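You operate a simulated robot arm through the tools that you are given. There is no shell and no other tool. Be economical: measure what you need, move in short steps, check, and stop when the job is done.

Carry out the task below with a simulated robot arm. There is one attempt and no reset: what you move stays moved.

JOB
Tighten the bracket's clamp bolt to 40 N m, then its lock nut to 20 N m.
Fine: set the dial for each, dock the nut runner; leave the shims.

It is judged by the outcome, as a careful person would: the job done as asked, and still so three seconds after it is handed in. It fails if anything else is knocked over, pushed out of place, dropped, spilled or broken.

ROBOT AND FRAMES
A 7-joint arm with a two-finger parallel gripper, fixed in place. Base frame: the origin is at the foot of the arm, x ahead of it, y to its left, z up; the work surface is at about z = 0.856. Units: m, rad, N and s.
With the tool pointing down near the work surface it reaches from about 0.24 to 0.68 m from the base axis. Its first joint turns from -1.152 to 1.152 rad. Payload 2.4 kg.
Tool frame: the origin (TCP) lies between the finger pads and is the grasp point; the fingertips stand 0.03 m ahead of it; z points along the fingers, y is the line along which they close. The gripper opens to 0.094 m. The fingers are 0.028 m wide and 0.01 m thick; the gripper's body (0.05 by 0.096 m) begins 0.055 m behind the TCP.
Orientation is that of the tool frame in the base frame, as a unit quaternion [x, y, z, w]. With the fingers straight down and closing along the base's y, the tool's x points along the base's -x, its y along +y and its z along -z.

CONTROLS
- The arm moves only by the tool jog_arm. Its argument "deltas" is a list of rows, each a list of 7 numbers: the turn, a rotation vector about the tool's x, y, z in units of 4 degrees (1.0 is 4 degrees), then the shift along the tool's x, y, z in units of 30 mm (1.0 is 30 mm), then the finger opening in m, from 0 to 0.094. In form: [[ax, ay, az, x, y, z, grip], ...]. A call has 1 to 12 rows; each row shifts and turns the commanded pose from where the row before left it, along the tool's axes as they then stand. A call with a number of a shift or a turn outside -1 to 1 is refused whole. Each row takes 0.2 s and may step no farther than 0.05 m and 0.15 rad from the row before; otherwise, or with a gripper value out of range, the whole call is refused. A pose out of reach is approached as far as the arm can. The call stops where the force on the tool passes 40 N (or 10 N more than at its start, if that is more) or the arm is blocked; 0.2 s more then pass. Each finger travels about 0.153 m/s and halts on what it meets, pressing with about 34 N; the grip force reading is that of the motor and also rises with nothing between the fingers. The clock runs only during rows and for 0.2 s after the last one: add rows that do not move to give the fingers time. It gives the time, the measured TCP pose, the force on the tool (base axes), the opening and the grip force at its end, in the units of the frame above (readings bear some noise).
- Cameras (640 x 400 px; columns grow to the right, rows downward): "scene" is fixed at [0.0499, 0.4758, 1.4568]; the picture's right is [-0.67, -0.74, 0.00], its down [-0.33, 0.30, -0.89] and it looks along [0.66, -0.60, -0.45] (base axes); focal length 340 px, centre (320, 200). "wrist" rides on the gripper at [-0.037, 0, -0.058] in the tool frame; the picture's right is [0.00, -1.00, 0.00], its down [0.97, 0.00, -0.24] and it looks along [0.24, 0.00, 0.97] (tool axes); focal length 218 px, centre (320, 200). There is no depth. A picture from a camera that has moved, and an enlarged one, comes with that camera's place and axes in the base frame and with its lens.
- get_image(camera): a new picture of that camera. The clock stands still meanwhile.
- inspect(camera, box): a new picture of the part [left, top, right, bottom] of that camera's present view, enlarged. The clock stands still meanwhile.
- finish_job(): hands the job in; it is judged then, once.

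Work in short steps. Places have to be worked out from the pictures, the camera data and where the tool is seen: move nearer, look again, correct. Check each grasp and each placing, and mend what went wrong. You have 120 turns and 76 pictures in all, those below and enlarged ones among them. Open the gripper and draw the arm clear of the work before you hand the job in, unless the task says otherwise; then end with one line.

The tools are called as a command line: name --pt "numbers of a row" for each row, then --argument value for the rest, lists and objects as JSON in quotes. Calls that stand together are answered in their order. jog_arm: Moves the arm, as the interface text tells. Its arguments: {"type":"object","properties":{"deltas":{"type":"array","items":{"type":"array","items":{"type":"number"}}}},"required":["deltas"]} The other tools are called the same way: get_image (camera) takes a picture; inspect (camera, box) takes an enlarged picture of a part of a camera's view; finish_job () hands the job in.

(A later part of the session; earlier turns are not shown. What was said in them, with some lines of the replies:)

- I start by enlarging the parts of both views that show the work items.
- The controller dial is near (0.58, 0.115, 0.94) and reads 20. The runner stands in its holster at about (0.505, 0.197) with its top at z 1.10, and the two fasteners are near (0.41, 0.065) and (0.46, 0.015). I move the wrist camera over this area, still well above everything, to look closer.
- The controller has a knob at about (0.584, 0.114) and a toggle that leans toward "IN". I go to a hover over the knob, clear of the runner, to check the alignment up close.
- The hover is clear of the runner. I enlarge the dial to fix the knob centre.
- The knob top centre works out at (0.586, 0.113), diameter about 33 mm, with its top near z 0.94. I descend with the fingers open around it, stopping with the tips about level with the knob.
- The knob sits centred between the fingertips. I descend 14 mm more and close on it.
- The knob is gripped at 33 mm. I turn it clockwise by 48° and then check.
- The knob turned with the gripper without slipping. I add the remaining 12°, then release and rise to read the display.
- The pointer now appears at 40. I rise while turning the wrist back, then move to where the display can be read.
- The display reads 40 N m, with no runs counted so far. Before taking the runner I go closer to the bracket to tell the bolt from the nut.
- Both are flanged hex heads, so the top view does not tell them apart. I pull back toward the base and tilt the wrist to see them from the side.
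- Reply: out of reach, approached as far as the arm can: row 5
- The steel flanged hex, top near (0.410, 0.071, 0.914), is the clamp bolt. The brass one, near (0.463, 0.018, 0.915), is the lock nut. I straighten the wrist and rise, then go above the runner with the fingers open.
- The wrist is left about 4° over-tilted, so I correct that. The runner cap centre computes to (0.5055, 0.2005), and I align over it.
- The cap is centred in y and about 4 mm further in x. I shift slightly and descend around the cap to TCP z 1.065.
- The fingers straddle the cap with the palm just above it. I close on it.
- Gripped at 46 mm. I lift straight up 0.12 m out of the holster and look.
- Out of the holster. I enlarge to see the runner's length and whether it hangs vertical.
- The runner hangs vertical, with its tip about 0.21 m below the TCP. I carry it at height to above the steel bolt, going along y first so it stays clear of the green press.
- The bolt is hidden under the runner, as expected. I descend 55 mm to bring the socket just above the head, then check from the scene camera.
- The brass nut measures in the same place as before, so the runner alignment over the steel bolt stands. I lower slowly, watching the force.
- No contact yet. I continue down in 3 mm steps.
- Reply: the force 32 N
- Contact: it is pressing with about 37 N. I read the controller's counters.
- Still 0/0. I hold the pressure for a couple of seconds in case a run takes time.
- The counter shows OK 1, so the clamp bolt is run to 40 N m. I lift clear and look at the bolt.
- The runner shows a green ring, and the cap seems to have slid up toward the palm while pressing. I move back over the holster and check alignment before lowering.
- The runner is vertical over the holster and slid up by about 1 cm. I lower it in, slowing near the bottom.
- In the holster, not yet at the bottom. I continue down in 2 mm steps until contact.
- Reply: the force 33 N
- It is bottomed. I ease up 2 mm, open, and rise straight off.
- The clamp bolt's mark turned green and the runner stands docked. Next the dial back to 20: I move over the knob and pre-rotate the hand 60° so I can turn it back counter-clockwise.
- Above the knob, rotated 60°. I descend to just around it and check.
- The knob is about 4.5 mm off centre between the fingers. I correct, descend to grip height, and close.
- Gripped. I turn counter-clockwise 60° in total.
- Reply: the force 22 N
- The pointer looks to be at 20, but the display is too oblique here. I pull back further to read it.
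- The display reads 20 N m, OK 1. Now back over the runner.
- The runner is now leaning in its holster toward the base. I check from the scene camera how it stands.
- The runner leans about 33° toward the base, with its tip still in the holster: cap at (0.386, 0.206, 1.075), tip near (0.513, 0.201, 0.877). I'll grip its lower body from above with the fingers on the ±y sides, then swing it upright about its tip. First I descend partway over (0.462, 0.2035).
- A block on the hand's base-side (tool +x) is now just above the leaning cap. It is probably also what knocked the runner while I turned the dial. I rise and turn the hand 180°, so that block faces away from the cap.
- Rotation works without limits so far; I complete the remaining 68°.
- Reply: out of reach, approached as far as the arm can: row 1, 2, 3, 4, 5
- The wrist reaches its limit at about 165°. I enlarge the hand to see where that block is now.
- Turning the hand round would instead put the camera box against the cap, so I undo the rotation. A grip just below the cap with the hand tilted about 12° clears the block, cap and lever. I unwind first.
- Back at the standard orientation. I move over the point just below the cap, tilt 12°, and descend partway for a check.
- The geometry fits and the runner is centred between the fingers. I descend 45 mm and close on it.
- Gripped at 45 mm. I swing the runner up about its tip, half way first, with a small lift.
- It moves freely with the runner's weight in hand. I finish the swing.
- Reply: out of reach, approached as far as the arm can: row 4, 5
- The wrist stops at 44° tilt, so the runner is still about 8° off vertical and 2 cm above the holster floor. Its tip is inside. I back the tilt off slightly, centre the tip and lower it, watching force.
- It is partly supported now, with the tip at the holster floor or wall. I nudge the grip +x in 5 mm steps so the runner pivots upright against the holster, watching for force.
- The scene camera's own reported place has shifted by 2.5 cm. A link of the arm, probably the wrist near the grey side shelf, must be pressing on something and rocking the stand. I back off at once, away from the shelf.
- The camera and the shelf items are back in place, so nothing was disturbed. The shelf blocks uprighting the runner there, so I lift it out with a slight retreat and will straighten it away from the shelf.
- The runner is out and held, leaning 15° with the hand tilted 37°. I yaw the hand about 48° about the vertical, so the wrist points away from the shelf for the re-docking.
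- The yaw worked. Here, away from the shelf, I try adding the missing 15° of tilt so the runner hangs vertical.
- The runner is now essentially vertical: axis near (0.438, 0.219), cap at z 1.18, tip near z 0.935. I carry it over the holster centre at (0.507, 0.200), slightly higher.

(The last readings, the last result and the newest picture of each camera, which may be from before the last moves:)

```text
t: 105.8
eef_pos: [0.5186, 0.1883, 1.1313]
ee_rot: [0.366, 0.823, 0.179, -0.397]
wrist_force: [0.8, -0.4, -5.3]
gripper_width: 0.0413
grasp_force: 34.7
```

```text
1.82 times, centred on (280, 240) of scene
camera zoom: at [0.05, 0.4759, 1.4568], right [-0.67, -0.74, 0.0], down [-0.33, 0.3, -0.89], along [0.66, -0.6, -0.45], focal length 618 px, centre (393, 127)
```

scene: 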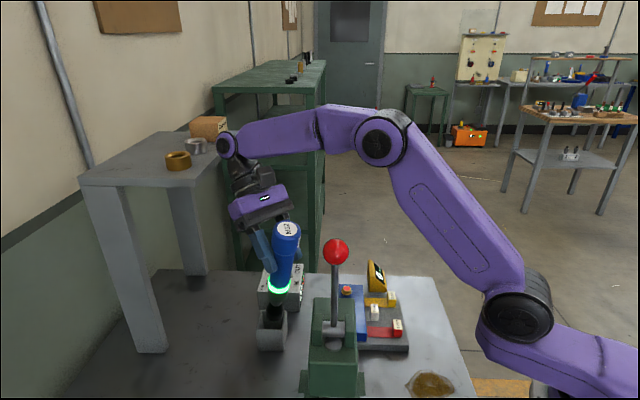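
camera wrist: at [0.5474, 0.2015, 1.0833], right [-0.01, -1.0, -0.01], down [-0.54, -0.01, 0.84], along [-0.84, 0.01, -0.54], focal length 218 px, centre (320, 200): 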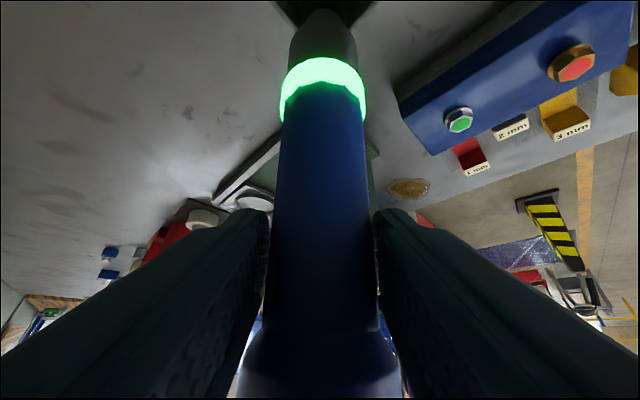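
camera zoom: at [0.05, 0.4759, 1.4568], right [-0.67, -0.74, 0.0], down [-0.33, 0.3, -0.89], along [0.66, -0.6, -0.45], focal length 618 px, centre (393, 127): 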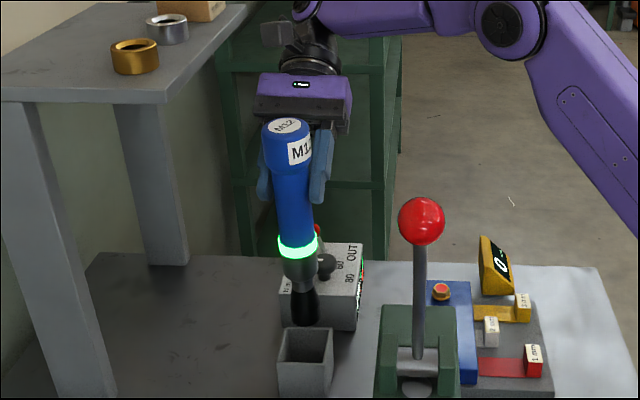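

The tip is over the holster mouth within about 4 mm and the lean is only about 2–3°. I lower it straight down 85 mm.

jog_arm --pt "0 0 0 -0.445 0.09 0.351 0.025" --pt "0 0 0 -0.445 0 0.351 0.025" --pt "0 0 0 -0.445 0 0.351 0.025" --pt "0 0 0 -0.445 0 0.351 0.025" --pt "0 0 0 -0.445 0 0.351 0.025" --pt "0 0 0 0 0 0 0.025"

jog_arm --pt "0 0 0 -0.08 0 0.063 0.025" --pt "0 0 0 -0.08 0 0.063 0.025" --pt "0 0 0 -0.08 0 0.063 0.025" --pt "0 0 0 -0.08 0 0.063 0.025"

```text
t: 106.6
eef_pos: [0.5208, 0.19, 1.0955]
ee_rot: [0.36, 0.823, 0.184, -0.399]
wrist_force: [-2.9, -0.9, 4.3]
gripper_width: 0.0413
grasp_force: 34.1
stopped in row 3: the force on the tool passed its limit (the readings are from after the stop); the commanded pose is now the measured one
```

```text
t: 107.2
eef_pos: [0.5206, 0.1918, 1.0945]
ee_rot: [0.359, 0.822, 0.189, -0.399]
wrist_force: [-2.1, -1.1, 3.2]
gripper_width: 0.0416
grasp_force: 34.1
stopped in row 2: the force on the tool passed its limit (the readings are from after the stop); the commanded pose is now the measured one
```

The tip caught on the holster rim. I lift slightly and look closely.

jog_arm --pt "0 0 0 0.3 0 -0.23 0.025" --pt "0 0 0 0 0 0 0.025"

inspect --camera "scene" --box '[235, 190, 325, 360]'

```text
t: 107.8
eef_pos: [0.5211, 0.1906, 1.1058]
ee_rot: [0.359, 0.822, 0.189, -0.4]
wrist_force: [0.6, -0.3, -4.7]
gripper_width: 0.041
grasp_force: 33.6
```

```text
2.35 times, centred on (280, 275) of scene
camera zoom: at [0.05, 0.4759, 1.4568], right [-0.67, -0.74, 0.0], down [-0.33, 0.3, -0.89], along [0.66, -0.6, -0.45], focal length 799 px, centre (414, 24)
```

zoom: 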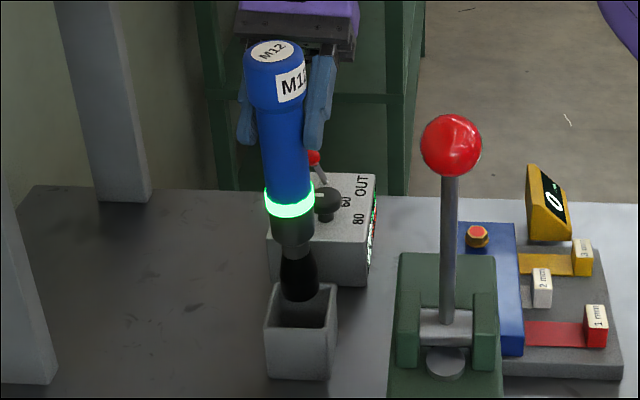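

From the contact height I judge the tip to be about 1 cm too far from the viewer, catching the far rim; the side force agrees. I shift (-4, +10) mm and lower again gently.

jog_arm --pt "0 0 0 0.21 0.12 0.26 0.025" --pt "0 0 0 0 0 0 0.025" --pt "0 0 0 -0.13 0 0.104 0.025" --pt "0 0 0 -0.13 0 0.104 0.025" --pt "0 0 0 -0.13 0 0.104 0.025" --pt "0 0 0 -0.13 0 0.104 0.025" --pt "0 0 0 -0.13 0 0.104 0.025" --pt "0 0 0 0 0 0 0.025"

```text
t: 109.6
eef_pos: [0.5166, 0.201, 1.0813]
ee_rot: [0.358, 0.823, 0.188, -0.399]
wrist_force: [0.1, 0.1, -4.2]
gripper_width: 0.0412
grasp_force: 33.6
```

It passes the rim freely now. I continue down to the floor.

jog_arm --pt "0 0 0 -0.13 0 0.104 0.025" --pt "0 0 0 -0.13 0 0.104 0.025" --pt "0 0 0 -0.13 0 0.104 0.025" --pt "0 0 0 -0.13 0 0.104 0.025" --pt "0 0 0 -0.13 0 0.104 0.025" --pt "0 0 0 -0.08 0 0.063 0.025" --pt "0 0 0 -0.08 0 0.063 0.025" --pt "0 0 0 -0.08 0 0.063 0.025" --pt "0 0 0 -0.08 0 0.063 0.025" --pt "0 0 0 -0.08 0 0.063 0.025"

```text
t: 111.8
eef_pos: [0.517, 0.2023, 1.0418]
ee_rot: [0.357, 0.823, 0.188, -0.4]
wrist_force: [-0.9, -0.6, -4.4]
gripper_width: 0.0411
grasp_force: 33.8
```

jog_arm --pt "0 0 0 -0.08 0 0.063 0.025" --pt "0 0 0 -0.08 0 0.063 0.025" --pt "0 0 0 -0.08 0 0.063 0.025" --pt "0 0 0 -0.08 0 0.063 0.025" --pt "0 0 0 -0.08 0 0.063 0.025" --pt "0 0 0 -0.08 0 0.063 0.025"

```text
t: 112.5
eef_pos: [0.5185, 0.201, 1.0403]
ee_rot: [0.357, 0.822, 0.191, -0.401]
wrist_force: [-1.9, -1.0, 4.1]
gripper_width: 0.041
grasp_force: 33.8
stopped in row 3: the force on the tool passed its limit (the readings are from after the stop); the commanded pose is now the measured one
```

On the floor of the holster. I ease up 1 mm, open slowly, and withdraw the hand backward along its own axis so the runner isn't touched.

jog_arm --pt "0 0 0 0.03 0 -0.02 0.03" --pt "0 0 0 0 0 0 0.046" --pt "0 0 0 0 0 0 0.06" --pt "0 0 0 0 0 0 0.08" --pt "0 0 0 0 0 0 0.094" --pt "0 0 0 0 0 0 0.094" --pt "0 0 0 0 0 -0.5 0.094" --pt "0 0 0 0 0 -0.7 0.094" --pt "0 0 0 0 0 -0.7 0.094" --pt "0 0 0 0 0 -0.7 0.094" --pt "0 0 0 0 0 -0.6 0.094" --pt "0 0 0 0 0 0 0.094"

```text
t: 115.1
eef_pos: [0.5674, 0.1448, 1.0989]
ee_rot: [0.358, 0.821, 0.193, -0.4]
wrist_force: [0.5, 0.2, -0.9]
gripper_width: 0.0938
grasp_force: 0.1
```

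Clear of it. I rise straight up, then undo tilt and yaw.

jog_arm --pt "0 0 0 0.786 0 -0.62 0.094" --pt "0 0 0 0.786 0 -0.62 0.094" --pt "0 0 0 0.786 0 -0.62 0.094" --pt "0 0 0 0.786 0 -0.62 0.094" --pt "0 -1 0 0 0 0 0.094" --pt "0 -1 0 0 0 0 0.094" --pt "0 -1 0 0 0 0 0.094" --pt "0 -1 0 0 0 0 0.094" --pt "0 -1 0 0 0 0 0.094" --pt "0 -1 0 0 0 0 0.094" --pt "0 -1 0 0 0 0 0.094" --pt "0 -1 0 0 0 0 0.094"

jog_arm --pt "0 -1 0 0 0 0 0.094" --pt "0 -1 0 0 0 0 0.094" --pt "0 -1 0 0 0 0 0.094" --pt "0 -1 0 0 0 0 0.094" --pt "0 -0.9 0 0 0 0 0.094" --pt "0 0 0 0 0 0 0.094"

```text
t: 117.7
eef_pos: [0.5235, 0.149, 1.1964]
ee_rot: [0.397, 0.9, 0.087, -0.157]
wrist_force: [-0.6, 0.2, -0.5]
gripper_width: 0.0936
grasp_force: 0.1
out of reach, approached as far as the arm can: row 1, 2, 3, 4
```

```text
t: 119.1
eef_pos: [0.5246, 0.1471, 1.1956]
ee_rot: [0.405, 0.914, 0.018, -0.001]
wrist_force: [0.2, 0.9, -0.4]
gripper_width: 0.0938
grasp_force: 0.0
```

The wrist is upright again. I correct the small residual tilt and unwind the yaw.

jog_arm --pt "0.47 -0.21 0 0 0 0 0.094" --pt "0 0 -1 0 0 0 0.094" --pt "0 0 -1 0 0 0 0.094" --pt "0 0 -1 0 0 0 0.094" --pt "0 0 -1 0 0 0 0.094" --pt "0 0 -1 0 0 0 0.094" --pt "0 0 -1 0 0 0 0.094" --pt "0 0 -1 0 0 0 0.094" --pt "0 0 -1 0 0 0 0.094" --pt "0 0 -1 0 0 0 0.094" --pt "0 0 -1 0 0 0 0.094" --pt "0 0 -1 0 0 0 0.094"

jog_arm --pt "0 0 -0.94 0.3 0.9 -0.2 0.094" --pt "0 0 0 0.26 0.86 0 0.094" --pt "0 0 0 0 0 0 0.094"

get_image --camera "wrist"

```text
t: 121.7
eef_pos: [0.5244, 0.1481, 1.1961]
ee_rot: [0.033, 0.999, 0.0, -0.002]
wrist_force: [0.0, -0.1, 0.6]
gripper_width: 0.0941
grasp_force: 0.0
```

```text
t: 122.5
eef_pos: [0.508, 0.1998, 1.1992]
ee_rot: [0.0, 1.0, 0.001, -0.003]
wrist_force: [-0.4, 0.1, -0.3]
gripper_width: 0.0939
grasp_force: 0.1
```

```text
3 pictures are left
camera wrist: at [0.5463, 0.1992, 1.2577], right [0.0, -1.0, 0.0], down [-0.97, 0.0, 0.25], along [-0.25, 0.0, -0.97], focal length 218 px, centre (320, 200)
```

wrist: 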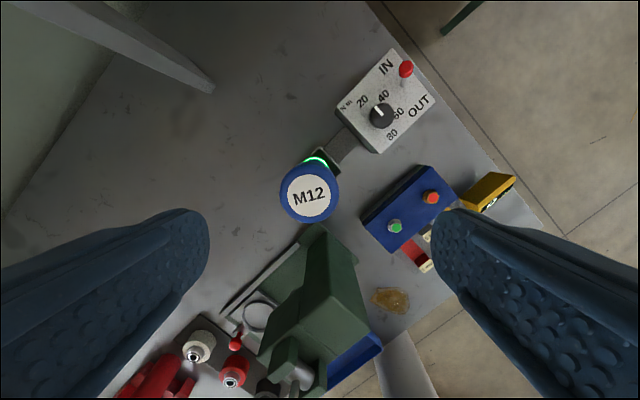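

The runner stands upright in the holster with its cap at (0.510, 0.208). I shift over it, descend to just above palm contact, and grip.

jog_arm --pt "0 0 0 -0.06 0.28 0.3 0.094" --pt "0 0 0 0 0 0.9 0.094" --pt "0 0 0 0 0 0.9 0.094" --pt "0 0 0 0 0 0.9 0.094" --pt "0 0 0 0 0 0.9 0.094" --pt "0 0 0 0 0 0.85 0.094" --pt "0 0 0 0 0 0 0.094" --pt "0 0 0 0 0 0 0.07" --pt "0 0 0 0 0 0 0.045" --pt "0 0 0 0 0 0 0.03" --pt "0 0 0 0 0 0 0.03" --pt "0 0 0 0 0 0 0.03"

```text
t: 125.1
eef_pos: [0.5087, 0.2094, 1.0579]
ee_rot: [0.001, 1.0, 0.0, -0.003]
wrist_force: [0.1, -2.9, -0.2]
gripper_width: 0.0454
grasp_force: 34.0
```

Gripped at 45 mm. I lift straight up 0.135 m, then carry it along -y and slightly back to above the brass lock nut at (0.463, 0.018).

jog_arm --pt "0 0 0 0 0 -0.3 0.03" --pt "0 0 0 0 0 -0.7 0.03" --pt "0 0 0 0 0 -0.9 0.03" --pt "0 0 0 0 0 -0.9 0.03" --pt "0 0 0 0 0 -0.9 0.03" --pt "0 0 0 0 0 -0.8 0.03" --pt "0 0 0 0 0 0 0.03"

jog_arm --pt "0 0 0 0 -0.5 0 0.03" --pt "0 0 0 0 -0.9 0 0.03" --pt "0 0 0 0 -0.9 0 0.03" --pt "0 0 0 0.2 -0.9 0 0.03" --pt "0 0 0 0.4 -0.9 0 0.03" --pt "0 0 0 0.4 -0.9 0 0.03" --pt "0 0 0 0.3 -0.8 0 0.03" --pt "0 0 0 0.2 -0.57 0 0.03" --pt "0 0 0 0 0 0 0.03" --pt "0 0 0 0 0 0 0.03"

```text
t: 126.7
eef_pos: [0.5115, 0.2091, 1.1956]
ee_rot: [0.001, 1.0, 0.002, -0.002]
wrist_force: [0.2, -0.4, -5.3]
gripper_width: 0.0451
grasp_force: 34.1
```

```text
t: 128.9
eef_pos: [0.4654, 0.0178, 1.1939]
ee_rot: [-0.001, 1.0, 0.0, -0.003]
wrist_force: [-0.8, 0.3, -5.4]
gripper_width: 0.0455
grasp_force: 34.1
```

I descend to about 15 mm above the nut and take one close look at the socket's alignment.

jog_arm --pt "0 0 0 0.04 0 0.65 0.03" --pt "0 0 0 0 0 0.65 0.03" --pt "0 0 0 0 0 0.65 0.03" --pt "0 0 0 0 0 0 0.03" --pt "0 0 0 0 0 0 0.03"

inspect --camera "scene" --box '[300, 240, 400, 330]'

```text
t: 130.1
eef_pos: [0.463, 0.019, 1.1346]
ee_rot: [0.0, 1.0, 0.0, -0.002]
wrist_force: [-1.1, -0.7, -5.3]
gripper_width: 0.0452
grasp_force: 33.2
```

```text
4.44 times, centred on (350, 285) of scene
camera zoom: at [0.05, 0.4759, 1.4568], right [-0.67, -0.74, 0.0], down [-0.33, 0.3, -0.89], along [0.66, -0.6, -0.45], focal length 1509 px, centre (187, -178)
```

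zoom: 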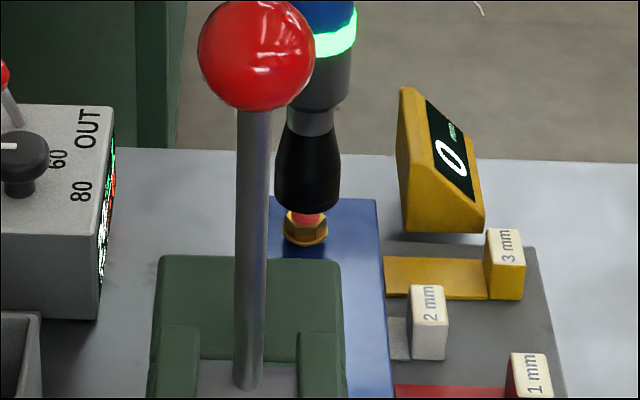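

The socket is directly over the nut, within about 1–2 mm and some 12 mm above it. I lower slowly onto it.

jog_arm --pt "0 0 0 0 0 0.13 0.03" --pt "0 0 0 0 0 0.13 0.03" --pt "0 0 0 0 0 0.1 0.03" --pt "0 0 0 0 0 0.1 0.03" --pt "0 0 0 0 0 0.1 0.03" --pt "0 0 0 0 0 0.1 0.03" --pt "0 0 0 0 0 0.1 0.03"

```text
t: 131.7
eef_pos: [0.4646, 0.0195, 1.1118]
ee_rot: [0.0, 1.0, 0.0, -0.003]
wrist_force: [-1.2, 0.5, -4.4]
gripper_width: 0.0454
grasp_force: 34.4
```

jog_arm --pt "0 0 0 0 0 0.1 0.03" --pt "0 0 0 0 0 0.1 0.03" --pt "0 0 0 0 0 0.1 0.03" --pt "0 0 0 0 0 0.1 0.03"

```text
t: 132.7
eef_pos: [0.4645, 0.0198, 1.1009]
ee_rot: [0.0, 1.0, 0.002, 0.0]
wrist_force: [0.2, 1.5, 26.7]
gripper_width: 0.0449
grasp_force: 33.3
```

Seated and pressing with about 32 N. I add a touch more and hold for about two seconds, as with the first run.

jog_arm --pt "0 0 0 0 0 0.05 0.03" --pt "0 0 0 0 0 0 0.03" --pt "0 0 0 0 0 0 0.03" --pt "0 0 0 0 0 0 0.03" --pt "0 0 0 0 0 0 0.03" --pt "0 0 0 0 0 0 0.03" --pt "0 0 0 0 0 0 0.03" --pt "0 0 0 0 0 0 0.03" --pt "0 0 0 0 0 0 0.03" --pt "0 0 0 0 0 0 0.03" --pt "0 0 0 0 0 0 0.03"

```text
t: 135.1
eef_pos: [0.4639, 0.0181, 1.1]
ee_rot: [0.0, 1.0, 0.001, -0.002]
wrist_force: [1.4, 4.5, 27.3]
gripper_width: 0.0449
grasp_force: 34.4
```

I read the controller display now, using one of the two remaining pictures.

inspect --camera "wrist" --box '[200, 10, 380, 130]'

```text
3.33 times, centred on (290, 70) of wrist
camera zoom: at [0.5012, 0.0185, 1.1577], right [0.0, -1.0, 0.0], down [-0.97, 0.0, 0.24], along [-0.24, 0.0, -0.97], focal length 728 px, centre (420, 633)
```

zoom: 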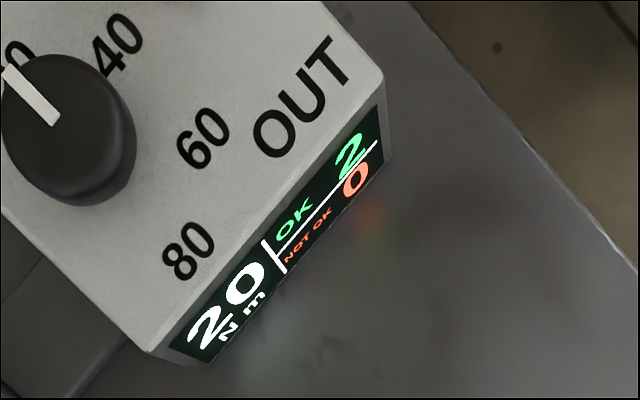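

OK 2, NOT OK 0 at 20 N m: the lock nut is done. I lift off and carry the runner back over the holster by the reverse path.

jog_arm --pt "0 0 0 0 0 -0.3 0.03" --pt "0 0 0 0 0 -0.5 0.03" --pt "0 0 0 0 0 -0.9 0.03" --pt "0 0 0 0 0 -0.9 0.03" --pt "0 0 0 0 0 -0.8 0.03" --pt "0 0 0 0 0 0 0.03"

jog_arm --pt "0 0 0 -0.2 0.5 0 0.03" --pt "0 0 0 -0.3 0.9 0 0.03" --pt "0 0 0 -0.4 0.9 0 0.03" --pt "0 0 0 -0.4 0.9 0 0.03" --pt "0 0 0 -0.19 0.9 0 0.03" --pt "0 0 0 0 0.9 0 0.03" --pt "0 0 0 0 0.7 0 0.03" --pt "0 0 0 0 0.45 0 0.03" --pt "0 0 0 0 0 0 0.03" --pt "0 0 0 0 0 0 0.03"

```text
t: 136.5
eef_pos: [0.4654, 0.0196, 1.2018]
ee_rot: [0.0, 1.0, 0.001, -0.003]
wrist_force: [-0.4, 0.0, -5.3]
gripper_width: 0.0448
grasp_force: 34.1
```

```text
t: 138.7
eef_pos: [0.5097, 0.2034, 1.2017]
ee_rot: [0.001, 1.0, 0.001, -0.003]
wrist_force: [0.4, -1.3, -4.8]
gripper_width: 0.0449
grasp_force: 34.8
```

I lower it into the holster, at a moderate rate through the rim.

jog_arm --pt "0 0 0 0.05 -0.05 0.6 0.03" --pt "0 0 0 0 0 0.7 0.03" --pt "0 0 0 0 0 0.7 0.03" --pt "0 0 0 0 0 0.4 0.03" --pt "0 0 0 0 0 0.3 0.03" --pt "0 0 0 0 0 0.3 0.03" --pt "0 0 0 0 0 0.4 0.03" --pt "0 0 0 0 0 0.4 0.03" --pt "0 0 0 0 0 0.4 0.03" --pt "0 0 0 0 0 0.3 0.03" --pt "0 0 0 0 0 0 0.03"

jog_arm --pt "0 0 0 0 0 0.07 0.03" --pt "0 0 0 0 0 0.07 0.03" --pt "0 0 0 0 0 0.07 0.03" --pt "0 0 0 0 0 0.07 0.03"

```text
t: 141.1
eef_pos: [0.5078, 0.2025, 1.0671]
ee_rot: [-0.001, 1.0, 0.001, -0.003]
wrist_force: [-0.8, 0.4, -5.5]
gripper_width: 0.0449
grasp_force: 34.4
```

```text
t: 142.1
eef_pos: [0.5065, 0.2021, 1.0577]
ee_rot: [0.0, 1.0, 0.001, -0.002]
wrist_force: [0.5, 0.7, -4.3]
gripper_width: 0.0451
grasp_force: 33.8
```

Through the rim with no contact. I go down in 2 mm steps to the floor.

jog_arm --pt "0 0 0 0 0 0.06 0.03" --pt "0 0 0 0 0 0.06 0.03" --pt "0 0 0 0 0 0.06 0.03" --pt "0 0 0 0 0 0.06 0.03"

```text
t: 143.1
eef_pos: [0.507, 0.2011, 1.0512]
ee_rot: [0.0, 1.0, 0.001, -0.001]
wrist_force: [-2.0, -0.4, 6.6]
gripper_width: 0.0452
grasp_force: 33.9
```

On the floor with light contact. I open slowly and rise straight up.

jog_arm --pt "0 0 0 0 0 0 0.045" --pt "0 0 0 0 0 0 0.055" --pt "0 0 0 0 0 0 0.075" --pt "0 0 0 0 0 0 0.094" --pt "0 0 0 0 0 0 0.094" --pt "0 0 0 0 0 -0.4 0.094" --pt "0 0 0 0 0 -0.8 0.094" --pt "0 0 0 0 0 -0.9 0.094" --pt "0 0 0 0 0 -0.9 0.094" --pt "0 0 0 0 0 -0.9 0.094" --pt "0 0 0 0 0 -0.9 0.094" --pt "0 0 0 0 0 -0.9 0.094"

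jog_arm --pt "0 0 0 0 -0.9 -0.5 0.094" --pt "0 0 0 0 -0.9 0 0.094" --pt "0 0 0 0 -0.9 0 0.094" --pt "0 0 0 0.6 -0.9 0 0.094" --pt "0 0 0 0.6 -0.9 0 0.094" --pt "0 0 0 0 0 0 0.094" --pt "0 0 0 0 0 0 0.094"

get_image --camera "wrist"

```text
t: 145.7
eef_pos: [0.5078, 0.1994, 1.2229]
ee_rot: [0.0, 1.0, 0.001, -0.003]
wrist_force: [-0.8, -0.2, -0.1]
gripper_width: 0.094
grasp_force: 0.1
```

```text
t: 147.3
eef_pos: [0.4697, 0.0661, 1.2376]
ee_rot: [0.0, 1.0, 0.0, -0.003]
wrist_force: [0.3, -0.5, 0.1]
gripper_width: 0.094
grasp_force: 0.1
```

```text
0 pictures are left
camera wrist: at [0.5077, 0.0661, 1.2947], right [0.0, -1.0, 0.0], down [-0.97, 0.0, 0.25], along [-0.25, 0.0, -0.97], focal length 218 px, centre (320, 200)
```

wrist: 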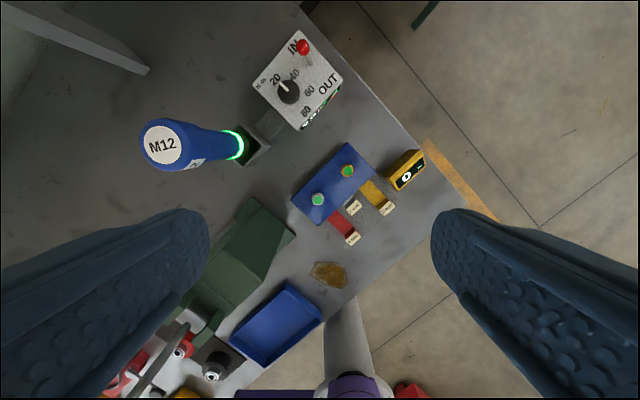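

Both marks are green, the runner stands upright in its holster, and the shims are where they were. The gripper is open and clear of the work, so I hand the job in.

finish_job

```text
The job is handed in.
```

The clamp bolt was run at 40 N m, then the lock nut at 20 N m (controller: OK 2, NOT OK 0). The runner is docked upright and the shims are untouched; along the way the docked runner got tipped over in its holster and had to be stood up again, and the arm briefly pressed against something, probably the side shelf, with nothing seen out of place.
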